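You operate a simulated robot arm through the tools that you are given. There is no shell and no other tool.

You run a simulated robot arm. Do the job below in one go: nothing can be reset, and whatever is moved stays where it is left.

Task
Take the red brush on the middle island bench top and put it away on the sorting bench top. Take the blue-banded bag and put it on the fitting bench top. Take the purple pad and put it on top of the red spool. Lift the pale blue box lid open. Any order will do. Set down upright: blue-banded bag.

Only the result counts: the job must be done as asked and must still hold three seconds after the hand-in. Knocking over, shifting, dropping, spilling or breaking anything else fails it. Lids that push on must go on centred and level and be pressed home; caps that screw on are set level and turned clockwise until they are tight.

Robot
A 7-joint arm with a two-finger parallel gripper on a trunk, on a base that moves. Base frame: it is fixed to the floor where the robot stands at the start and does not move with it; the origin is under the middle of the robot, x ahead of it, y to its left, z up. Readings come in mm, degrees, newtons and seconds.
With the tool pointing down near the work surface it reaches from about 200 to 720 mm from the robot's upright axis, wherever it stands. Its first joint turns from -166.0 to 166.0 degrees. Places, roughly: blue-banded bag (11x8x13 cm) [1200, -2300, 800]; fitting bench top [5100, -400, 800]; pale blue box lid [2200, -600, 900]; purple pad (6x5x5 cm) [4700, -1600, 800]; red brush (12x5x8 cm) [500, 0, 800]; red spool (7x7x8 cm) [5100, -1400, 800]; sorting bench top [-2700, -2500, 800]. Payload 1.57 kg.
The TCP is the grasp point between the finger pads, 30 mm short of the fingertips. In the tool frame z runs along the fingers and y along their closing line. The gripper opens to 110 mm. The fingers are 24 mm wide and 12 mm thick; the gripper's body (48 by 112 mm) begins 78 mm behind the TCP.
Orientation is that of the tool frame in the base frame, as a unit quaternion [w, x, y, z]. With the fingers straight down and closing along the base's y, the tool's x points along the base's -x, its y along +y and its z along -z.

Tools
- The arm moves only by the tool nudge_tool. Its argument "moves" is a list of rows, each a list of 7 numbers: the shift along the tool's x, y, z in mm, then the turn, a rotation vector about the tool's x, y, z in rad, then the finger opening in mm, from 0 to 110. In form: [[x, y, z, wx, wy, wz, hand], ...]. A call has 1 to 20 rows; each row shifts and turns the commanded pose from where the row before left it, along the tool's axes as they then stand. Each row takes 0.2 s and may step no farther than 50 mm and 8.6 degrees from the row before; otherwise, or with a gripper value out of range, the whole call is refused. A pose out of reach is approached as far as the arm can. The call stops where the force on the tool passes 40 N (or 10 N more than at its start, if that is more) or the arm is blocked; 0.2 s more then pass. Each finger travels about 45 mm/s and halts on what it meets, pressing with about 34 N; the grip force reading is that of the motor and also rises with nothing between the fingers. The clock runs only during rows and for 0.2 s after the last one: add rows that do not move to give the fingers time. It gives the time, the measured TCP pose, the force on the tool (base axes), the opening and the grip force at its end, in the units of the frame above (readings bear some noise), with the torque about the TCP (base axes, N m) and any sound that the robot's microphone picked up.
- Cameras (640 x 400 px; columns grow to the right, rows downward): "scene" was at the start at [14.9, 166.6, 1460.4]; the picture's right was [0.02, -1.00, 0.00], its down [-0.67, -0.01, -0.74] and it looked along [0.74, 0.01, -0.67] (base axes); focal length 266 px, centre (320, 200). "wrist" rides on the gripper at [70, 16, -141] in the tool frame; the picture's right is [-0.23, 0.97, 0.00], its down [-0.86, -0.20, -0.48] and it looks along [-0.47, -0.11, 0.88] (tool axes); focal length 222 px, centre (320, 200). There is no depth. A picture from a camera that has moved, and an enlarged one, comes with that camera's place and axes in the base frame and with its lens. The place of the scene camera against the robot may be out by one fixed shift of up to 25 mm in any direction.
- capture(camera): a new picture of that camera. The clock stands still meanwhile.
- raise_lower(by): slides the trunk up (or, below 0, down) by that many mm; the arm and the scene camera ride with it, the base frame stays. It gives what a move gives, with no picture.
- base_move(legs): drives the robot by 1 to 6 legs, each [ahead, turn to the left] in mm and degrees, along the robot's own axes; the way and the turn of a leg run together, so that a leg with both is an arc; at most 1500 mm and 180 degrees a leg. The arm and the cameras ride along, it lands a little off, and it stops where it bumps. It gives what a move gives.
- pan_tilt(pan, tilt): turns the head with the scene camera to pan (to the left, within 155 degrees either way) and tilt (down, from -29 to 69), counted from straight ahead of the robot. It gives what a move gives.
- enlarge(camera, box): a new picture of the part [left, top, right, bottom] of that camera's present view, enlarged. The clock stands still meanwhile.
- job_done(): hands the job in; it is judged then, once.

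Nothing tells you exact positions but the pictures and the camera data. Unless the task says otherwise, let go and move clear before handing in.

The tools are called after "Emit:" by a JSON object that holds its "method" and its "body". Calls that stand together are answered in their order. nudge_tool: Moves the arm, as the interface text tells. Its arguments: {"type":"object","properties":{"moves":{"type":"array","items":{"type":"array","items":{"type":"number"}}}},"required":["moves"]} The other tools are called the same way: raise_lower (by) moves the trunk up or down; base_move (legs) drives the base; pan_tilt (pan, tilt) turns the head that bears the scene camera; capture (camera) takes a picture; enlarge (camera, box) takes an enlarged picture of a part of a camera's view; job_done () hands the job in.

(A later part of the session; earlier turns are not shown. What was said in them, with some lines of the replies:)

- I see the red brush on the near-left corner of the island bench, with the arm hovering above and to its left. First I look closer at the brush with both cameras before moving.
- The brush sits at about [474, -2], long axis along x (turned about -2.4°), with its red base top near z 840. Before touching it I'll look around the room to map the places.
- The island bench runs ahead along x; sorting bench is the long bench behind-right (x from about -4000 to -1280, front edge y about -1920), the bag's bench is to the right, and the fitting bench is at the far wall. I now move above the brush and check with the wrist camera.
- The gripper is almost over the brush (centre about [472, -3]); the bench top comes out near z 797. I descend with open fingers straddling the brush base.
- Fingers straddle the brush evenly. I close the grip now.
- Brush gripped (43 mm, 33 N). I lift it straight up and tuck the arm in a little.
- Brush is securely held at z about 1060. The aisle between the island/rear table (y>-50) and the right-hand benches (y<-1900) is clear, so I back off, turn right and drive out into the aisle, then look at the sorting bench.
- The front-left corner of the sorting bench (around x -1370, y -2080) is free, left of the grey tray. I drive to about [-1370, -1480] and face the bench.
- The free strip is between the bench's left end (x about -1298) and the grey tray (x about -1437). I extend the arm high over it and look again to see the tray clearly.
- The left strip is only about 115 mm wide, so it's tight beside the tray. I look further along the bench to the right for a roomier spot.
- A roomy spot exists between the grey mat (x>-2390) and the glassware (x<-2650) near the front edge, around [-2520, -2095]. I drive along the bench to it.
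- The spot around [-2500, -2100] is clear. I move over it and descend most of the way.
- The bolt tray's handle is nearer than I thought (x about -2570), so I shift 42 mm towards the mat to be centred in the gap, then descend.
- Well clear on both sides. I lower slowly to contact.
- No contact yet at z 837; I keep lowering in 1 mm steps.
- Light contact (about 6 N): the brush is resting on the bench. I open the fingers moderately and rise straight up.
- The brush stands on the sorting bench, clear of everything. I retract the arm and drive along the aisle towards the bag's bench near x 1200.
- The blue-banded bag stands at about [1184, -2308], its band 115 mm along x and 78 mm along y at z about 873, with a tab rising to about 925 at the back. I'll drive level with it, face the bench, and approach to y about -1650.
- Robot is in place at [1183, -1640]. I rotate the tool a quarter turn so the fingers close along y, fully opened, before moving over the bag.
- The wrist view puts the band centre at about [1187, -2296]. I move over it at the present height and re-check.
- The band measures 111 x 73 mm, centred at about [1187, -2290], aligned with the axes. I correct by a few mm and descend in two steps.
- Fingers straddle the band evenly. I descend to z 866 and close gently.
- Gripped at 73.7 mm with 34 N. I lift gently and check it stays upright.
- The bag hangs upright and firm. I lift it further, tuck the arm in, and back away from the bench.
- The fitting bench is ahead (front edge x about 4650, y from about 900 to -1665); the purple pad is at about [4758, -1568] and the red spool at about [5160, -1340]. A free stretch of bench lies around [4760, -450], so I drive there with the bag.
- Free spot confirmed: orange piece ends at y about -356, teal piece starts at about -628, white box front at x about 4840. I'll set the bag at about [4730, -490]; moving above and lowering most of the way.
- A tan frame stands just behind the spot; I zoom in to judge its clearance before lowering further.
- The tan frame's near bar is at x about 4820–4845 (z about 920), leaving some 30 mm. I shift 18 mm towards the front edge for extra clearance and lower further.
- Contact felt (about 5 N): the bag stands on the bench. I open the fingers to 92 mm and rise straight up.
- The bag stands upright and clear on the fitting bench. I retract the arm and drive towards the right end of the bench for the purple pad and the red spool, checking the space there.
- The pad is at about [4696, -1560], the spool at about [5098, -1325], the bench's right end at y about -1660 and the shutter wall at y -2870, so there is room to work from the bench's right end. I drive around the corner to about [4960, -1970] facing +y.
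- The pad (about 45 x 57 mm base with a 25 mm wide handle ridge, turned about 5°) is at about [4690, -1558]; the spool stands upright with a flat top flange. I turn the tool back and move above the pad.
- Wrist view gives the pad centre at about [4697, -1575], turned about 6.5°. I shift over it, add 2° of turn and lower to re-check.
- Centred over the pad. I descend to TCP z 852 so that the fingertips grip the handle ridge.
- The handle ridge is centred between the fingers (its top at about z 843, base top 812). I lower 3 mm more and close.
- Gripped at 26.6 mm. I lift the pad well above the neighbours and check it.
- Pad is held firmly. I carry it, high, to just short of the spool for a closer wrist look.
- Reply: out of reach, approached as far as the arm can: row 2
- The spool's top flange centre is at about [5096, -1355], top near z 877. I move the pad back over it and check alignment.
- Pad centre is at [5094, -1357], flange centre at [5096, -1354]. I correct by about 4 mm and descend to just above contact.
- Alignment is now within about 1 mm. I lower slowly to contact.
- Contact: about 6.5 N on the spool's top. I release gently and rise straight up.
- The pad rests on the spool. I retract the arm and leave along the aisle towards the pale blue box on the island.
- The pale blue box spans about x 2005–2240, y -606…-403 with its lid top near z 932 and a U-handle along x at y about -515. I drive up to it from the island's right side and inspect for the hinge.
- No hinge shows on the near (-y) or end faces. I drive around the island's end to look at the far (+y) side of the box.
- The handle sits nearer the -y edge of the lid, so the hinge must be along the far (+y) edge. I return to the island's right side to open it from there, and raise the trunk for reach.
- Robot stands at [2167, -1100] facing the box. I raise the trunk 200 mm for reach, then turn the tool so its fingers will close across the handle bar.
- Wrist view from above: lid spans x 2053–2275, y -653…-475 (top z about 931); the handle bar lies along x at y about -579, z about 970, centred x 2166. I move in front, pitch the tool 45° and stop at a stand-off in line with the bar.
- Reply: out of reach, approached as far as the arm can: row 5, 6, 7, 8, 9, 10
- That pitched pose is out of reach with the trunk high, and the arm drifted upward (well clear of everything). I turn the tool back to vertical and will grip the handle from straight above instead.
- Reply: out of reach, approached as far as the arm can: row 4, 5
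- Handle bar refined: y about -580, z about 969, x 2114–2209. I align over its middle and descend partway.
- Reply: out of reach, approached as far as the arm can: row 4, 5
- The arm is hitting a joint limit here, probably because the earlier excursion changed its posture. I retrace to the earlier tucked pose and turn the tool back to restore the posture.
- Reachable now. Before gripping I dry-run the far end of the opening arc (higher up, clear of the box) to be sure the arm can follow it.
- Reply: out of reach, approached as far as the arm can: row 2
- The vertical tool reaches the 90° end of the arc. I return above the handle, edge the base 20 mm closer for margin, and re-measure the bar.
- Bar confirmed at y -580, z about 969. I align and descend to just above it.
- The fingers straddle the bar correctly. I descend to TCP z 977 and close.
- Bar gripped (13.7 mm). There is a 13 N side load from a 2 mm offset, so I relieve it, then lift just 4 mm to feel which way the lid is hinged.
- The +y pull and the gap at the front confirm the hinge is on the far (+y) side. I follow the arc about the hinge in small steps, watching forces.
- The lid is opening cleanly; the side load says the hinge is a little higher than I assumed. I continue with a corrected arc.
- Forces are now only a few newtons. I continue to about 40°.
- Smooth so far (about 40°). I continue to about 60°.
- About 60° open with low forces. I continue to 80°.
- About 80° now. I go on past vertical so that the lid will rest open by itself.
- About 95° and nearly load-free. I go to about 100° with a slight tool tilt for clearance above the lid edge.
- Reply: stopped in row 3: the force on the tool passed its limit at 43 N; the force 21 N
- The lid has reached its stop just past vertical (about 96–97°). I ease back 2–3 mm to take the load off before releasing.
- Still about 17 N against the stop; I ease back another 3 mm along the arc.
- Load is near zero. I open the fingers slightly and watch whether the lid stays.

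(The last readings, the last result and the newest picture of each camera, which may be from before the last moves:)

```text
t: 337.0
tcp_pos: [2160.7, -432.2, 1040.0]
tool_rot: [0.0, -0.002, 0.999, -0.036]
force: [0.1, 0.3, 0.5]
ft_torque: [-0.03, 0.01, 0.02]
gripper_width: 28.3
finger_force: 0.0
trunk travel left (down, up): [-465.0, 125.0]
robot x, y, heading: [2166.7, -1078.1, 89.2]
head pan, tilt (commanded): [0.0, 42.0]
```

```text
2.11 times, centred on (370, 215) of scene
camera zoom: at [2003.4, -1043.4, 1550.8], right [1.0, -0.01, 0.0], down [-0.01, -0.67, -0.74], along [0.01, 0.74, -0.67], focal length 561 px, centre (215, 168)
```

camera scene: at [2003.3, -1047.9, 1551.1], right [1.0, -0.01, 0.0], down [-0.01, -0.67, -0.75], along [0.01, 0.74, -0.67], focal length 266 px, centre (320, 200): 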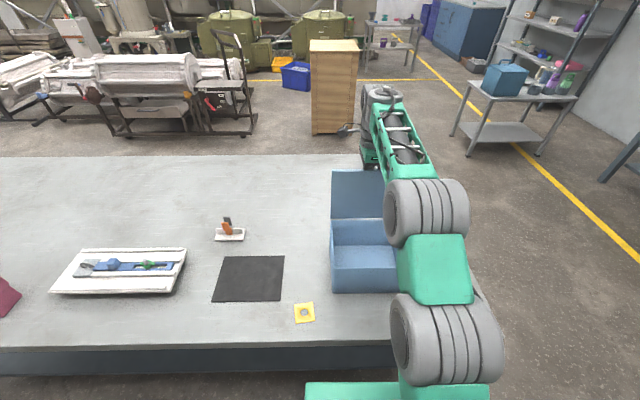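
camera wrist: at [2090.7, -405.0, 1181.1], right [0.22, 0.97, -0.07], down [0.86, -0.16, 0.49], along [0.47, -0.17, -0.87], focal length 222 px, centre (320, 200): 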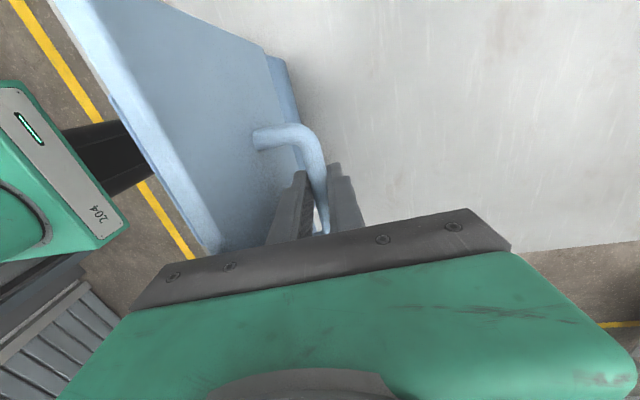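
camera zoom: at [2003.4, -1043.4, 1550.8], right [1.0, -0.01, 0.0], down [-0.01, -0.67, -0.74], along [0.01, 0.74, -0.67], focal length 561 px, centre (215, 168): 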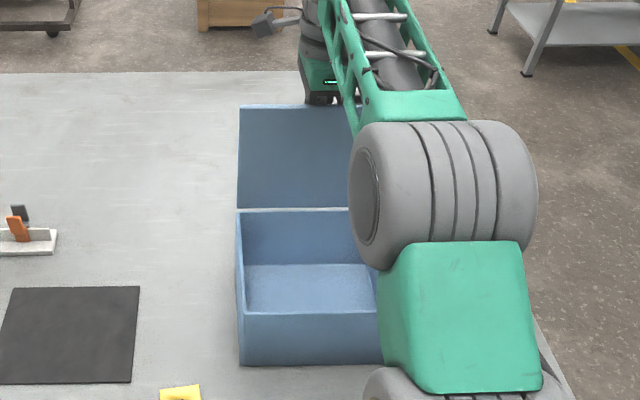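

The lid stays open on its own and the fingers are clear of the bar. I withdraw straight along the tool axis.

Emit:
{"method": "nudge_tool", "body": {"moves": [[0, 0, -8, 0, 0, 0, 28], [0, 0, -10, 0, 0, 0, 28], [0, 0, -15, 0, 0, 0, 28], [0, 0, -15, 0, 0, 0, 28], [0, 0, -10, 0, 0, 0, 28], [0, 0, 0, 0, 0, 0, 28]]}}

Emit:
{"method": "capture", "body": {"camera": "wrist"}}

Emit:
{"method": "enlarge", "body": {"camera": "scene", "box": [300, 120, 440, 310]}}

```text
t: 338.4
tcp_pos: [2160.6, -428.4, 1098.9]
tool_rot: [0.0, -0.003, 0.999, -0.036]
force: [-1.1, -0.9, -1.0]
ft_torque: [-0.01, 0.01, 0.0]
gripper_width: 28.0
finger_force: 0.0
trunk travel left (down, up): [-465.0, 125.0]
robot x, y, heading: [2166.6, -1084.5, 89.4]
head pan, tilt (commanded): [0.0, 42.0]
```

```text
taken
camera wrist: at [2090.9, -402.0, 1239.8], right [0.22, 0.97, -0.07], down [0.86, -0.16, 0.49], along [0.47, -0.17, -0.87], focal length 222 px, centre (320, 200)
```

wrist: 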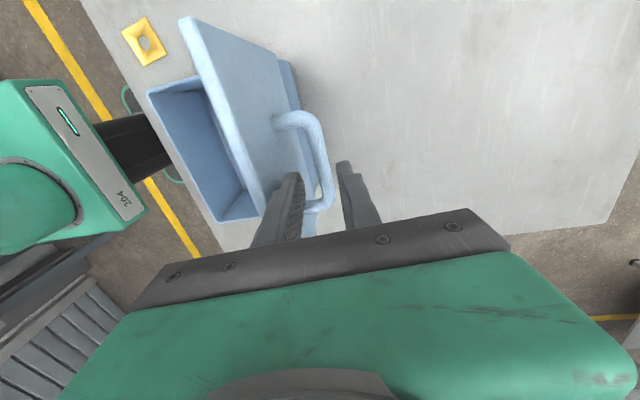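

```text
2.11 times, centred on (370, 215) of scene
camera zoom: at [2003.4, -1043.4, 1550.8], right [1.0, -0.01, 0.0], down [-0.01, -0.67, -0.74], along [0.01, 0.74, -0.67], focal length 561 px, centre (215, 168)
```

zoom: 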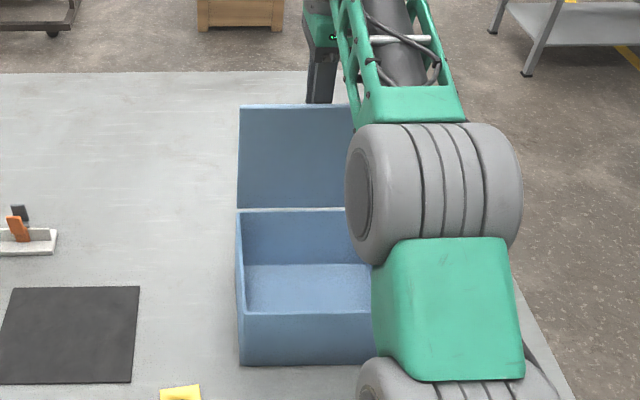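

The lid holds. The near finger is close to the lid's top edge, so I close the fingers to gain clearance, then raise the trunk to lift the hand straight up past it.

Emit:
{"method": "nudge_tool", "body": {"moves": [[0, 0, 0, 0, 0, 0, 10], [0, 0, 0, 0, 0, 0, 0], [0, 0, 0, 0, 0, 0, 0], [0, 0, 0, 0, 0, 0, 0]]}}

Emit:
{"method": "raise_lower", "body": {"by": 120}}

Emit:
{"method": "capture", "body": {"camera": "wrist"}}

Emit:
{"method": "capture", "body": {"camera": "scene"}}

```text
t: 339.4
tcp_pos: [2160.5, -427.9, 1099.2]
tool_rot: [0.0, -0.002, 0.999, -0.037]
force: [0.6, 0.1, -0.2]
ft_torque: [0.03, 0.01, -0.03]
gripper_width: 0.0
finger_force: 21.5
trunk travel left (down, up): [-465.0, 125.0]
robot x, y, heading: [2166.9, -1079.0, 89.4]
head pan, tilt (commanded): [0.0, 42.0]
```

```text
t: 340.9
tcp_pos: [2159.4, -427.6, 1217.8]
tool_rot: [0.001, -0.003, 0.999, -0.036]
force: [-1.0, 0.5, -0.4]
ft_torque: [-0.02, 0.0, -0.05]
gripper_width: 0.1
finger_force: 21.0
trunk travel left (down, up): [-585.0, 5.0]
robot x, y, heading: [2169.6, -1080.1, 89.2]
head pan, tilt (commanded): [0.0, 42.0]
```

```text
taken
camera wrist: at [2090.9, -401.9, 1359.4], right [0.22, 0.97, -0.07], down [0.86, -0.16, 0.49], along [0.47, -0.17, -0.87], focal length 222 px, centre (320, 200)
```

wrist: 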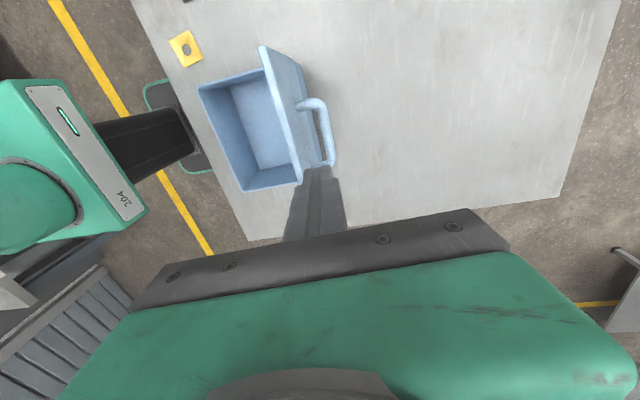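

```text
taken
camera scene: at [2003.4, -1043.3, 1670.8], right [1.0, -0.01, 0.0], down [-0.01, -0.67, -0.74], along [0.01, 0.74, -0.67], focal length 266 px, centre (320, 200)
```

scene: 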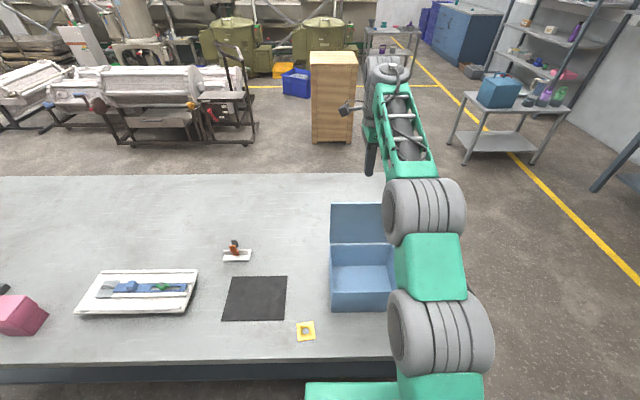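

The lid stands open past vertical and the hand is well above it. I retract the arm over it towards the robot and back away.

Emit:
{"method": "nudge_tool", "body": {"moves": [[0, -38, 0, 0, 0, 0, 0], [0, -38, 0, 0, 0, 0, 0], [0, -38, 0, 0, 0, 0, 0], [0, -38, 0, 0, 0, 0, 0], [0, -38, 0, 0, 0, 0, 0], [0, -38, 0, 0, 0, 0, 0], [0, -38, 0, 0, 0, 0, 0], [0, 0, 0, 0, 0, 0, 0]]}}

Emit:
{"method": "capture", "body": {"camera": "scene"}}

```text
t: 342.7
tcp_pos: [2161.5, -695.5, 1238.7]
tool_rot: [0.0, -0.003, 0.999, -0.037]
force: [0.0, -0.6, 0.1]
ft_torque: [0.0, -0.01, 0.03]
gripper_width: 0.0
finger_force: 21.7
trunk travel left (down, up): [-585.0, 5.0]
robot x, y, heading: [2167.7, -1078.1, 89.4]
head pan, tilt (commanded): [0.0, 42.0]
```

```text
taken
camera scene: at [2003.4, -1043.3, 1670.8], right [1.0, -0.01, 0.0], down [-0.01, -0.67, -0.74], along [0.01, 0.74, -0.67], focal length 266 px, centre (320, 200)
```

scene: 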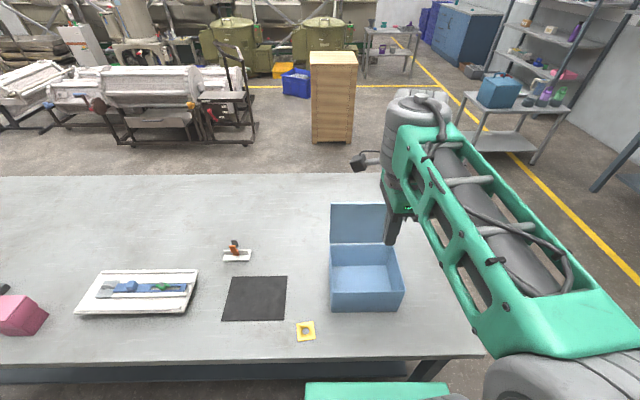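

The lid stays open. I back off and take a last look at the bag and the pad on the fitting bench from a distance.

Emit:
{"method": "base_move", "body": {"legs": [[-200, 0]]}}

Emit:
{"method": "pan_tilt", "body": {"pan": -80, "tilt": 18}}

Emit:
{"method": "capture", "body": {"camera": "scene"}}

Emit:
{"method": "pan_tilt", "body": {"pan": 0, "tilt": 35}}

Emit:
{"method": "enlarge", "body": {"camera": "scene", "box": [280, 120, 440, 280]}}

```text
t: 344.3
tcp_pos: [2159.3, -896.7, 1238.7]
tool_rot: [0.0, -0.003, 0.999, -0.036]
force: [0.6, -0.7, -0.5]
ft_torque: [0.0, -0.04, 0.02]
gripper_width: 0.0
finger_force: 21.5
trunk travel left (down, up): [-585.0, 5.0]
robot x, y, heading: [2162.5, -1280.8, 89.2]
head pan, tilt (commanded): [0.0, 42.0]
```

```text
t: 345.9
tcp_pos: [2158.3, -897.0, 1239.3]
tool_rot: [0.0, -0.002, 0.999, -0.037]
force: [0.0, 0.1, 0.0]
ft_torque: [-0.02, 0.01, 0.0]
gripper_width: 0.1
finger_force: 21.4
trunk travel left (down, up): [-585.0, 5.0]
robot x, y, heading: [2166.5, -1280.1, 89.2]
head pan, tilt (commanded): [-80.0, 18.0]
```

```text
taken
camera scene: at [2091.5, -1313.5, 1708.4], right [0.16, -0.99, 0.0], down [-0.31, -0.05, -0.95], along [0.94, 0.15, -0.31], focal length 266 px, centre (320, 200)
```

scene: 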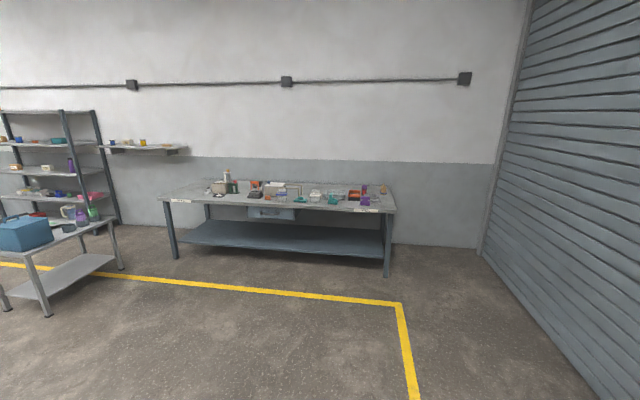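

```text
t: 347.4
tcp_pos: [2158.8, -896.2, 1238.7]
tool_rot: [0.0, -0.003, 0.999, -0.037]
force: [-0.1, 0.3, -0.3]
ft_torque: [-0.01, 0.02, -0.02]
gripper_width: 0.2
finger_force: 21.2
trunk travel left (down, up): [-585.0, 5.0]
robot x, y, heading: [2158.6, -1279.8, 89.0]
head pan, tilt (commanded): [0.0, 35.0]
```

```text
2.50 times, centred on (360, 200) of scene
camera zoom: at [2000.7, -1240.3, 1681.3], right [1.0, -0.02, 0.0], down [-0.01, -0.57, -0.82], along [0.01, 0.82, -0.57], focal length 666 px, centre (220, 200)
```

zoom: 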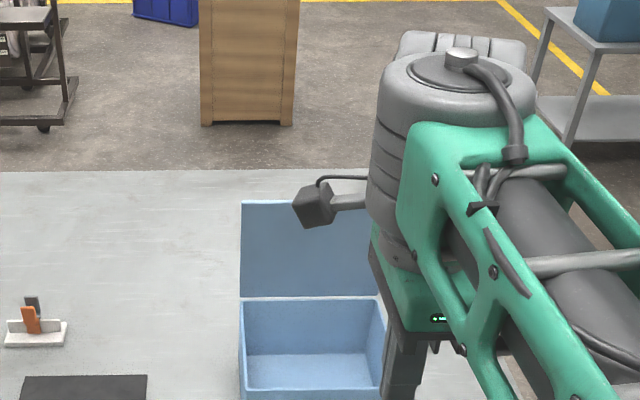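

Emit:
{"method": "pan_tilt", "body": {"pan": -80, "tilt": 18}}

Emit:
{"method": "enlarge", "body": {"camera": "scene", "box": [250, 170, 400, 220]}}

Emit:
{"method": "enlarge", "body": {"camera": "scene", "box": [330, 175, 400, 215]}}

```text
t: 348.9
tcp_pos: [2158.4, -895.8, 1239.5]
tool_rot: [0.0, -0.003, 0.999, -0.037]
force: [0.1, 0.0, 0.2]
ft_torque: [-0.03, 0.0, 0.01]
gripper_width: 0.2
finger_force: 21.0
trunk travel left (down, up): [-585.0, 5.0]
robot x, y, heading: [2162.8, -1281.9, 89.1]
head pan, tilt (commanded): [-80.0, 18.0]
```

```text
4.27 times, centred on (325, 195) of scene
camera zoom: at [2091.5, -1313.5, 1708.4], right [0.16, -0.99, 0.0], down [-0.31, -0.05, -0.95], along [0.94, 0.15, -0.31], focal length 1137 px, centre (299, 221)
```

zoom: 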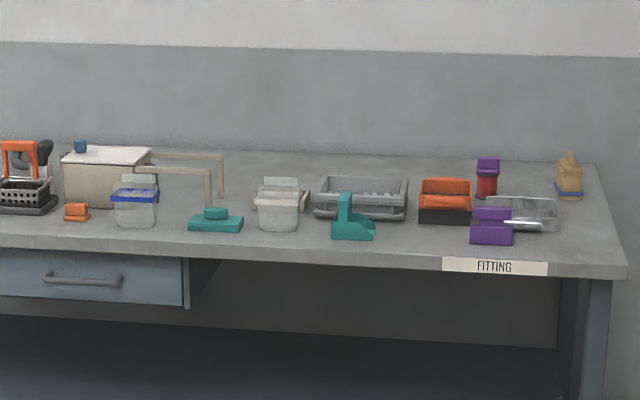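

```text
9.14 times, centred on (365, 195) of scene
camera zoom: at [2091.5, -1313.5, 1708.4], right [0.16, -0.99, 0.0], down [-0.31, -0.05, -0.95], along [0.94, 0.15, -0.31], focal length 2436 px, centre (-91, 246)
```

zoom: 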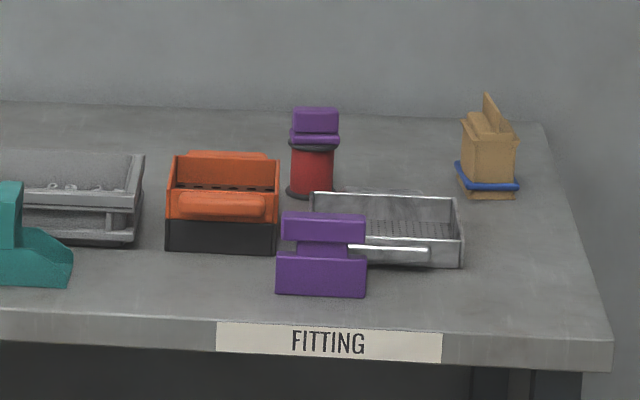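

The pad sits level on the spool, the blue-banded bag stands upright on the fitting bench, the lid is open past vertical, and the brush was set down on the sorting bench. The hand is empty and clear, so I hand in.

Emit:
{"method": "job_done", "body": {}}

```text
The job is handed in.
```

The job is handed in, with all four parts done and the gripper empty and clear. I don't have the judge's verdict.

- **Red brush:** it is standing on the sorting bench top near the front edge, between the grey mat and the bolt tray. I last saw it there just after setting it down and have not looked again since.
- **Blue-banded bag:** it is standing upright on the fitting bench top, between the orange piece and the teal piece. I checked it again from a distance just before handing in.
- **Purple pad:** it is resting on top of the red spool, centred to within a few millimetres. I also checked this again just before handing in.
- **Pale blue box lid:** it is open against its stop, just past vertical (about 96°), and stays open by itself.

While opening the lid, I pressed briefly against its stop with about 43 N before the arm halted. I saw no sign that the box had moved.
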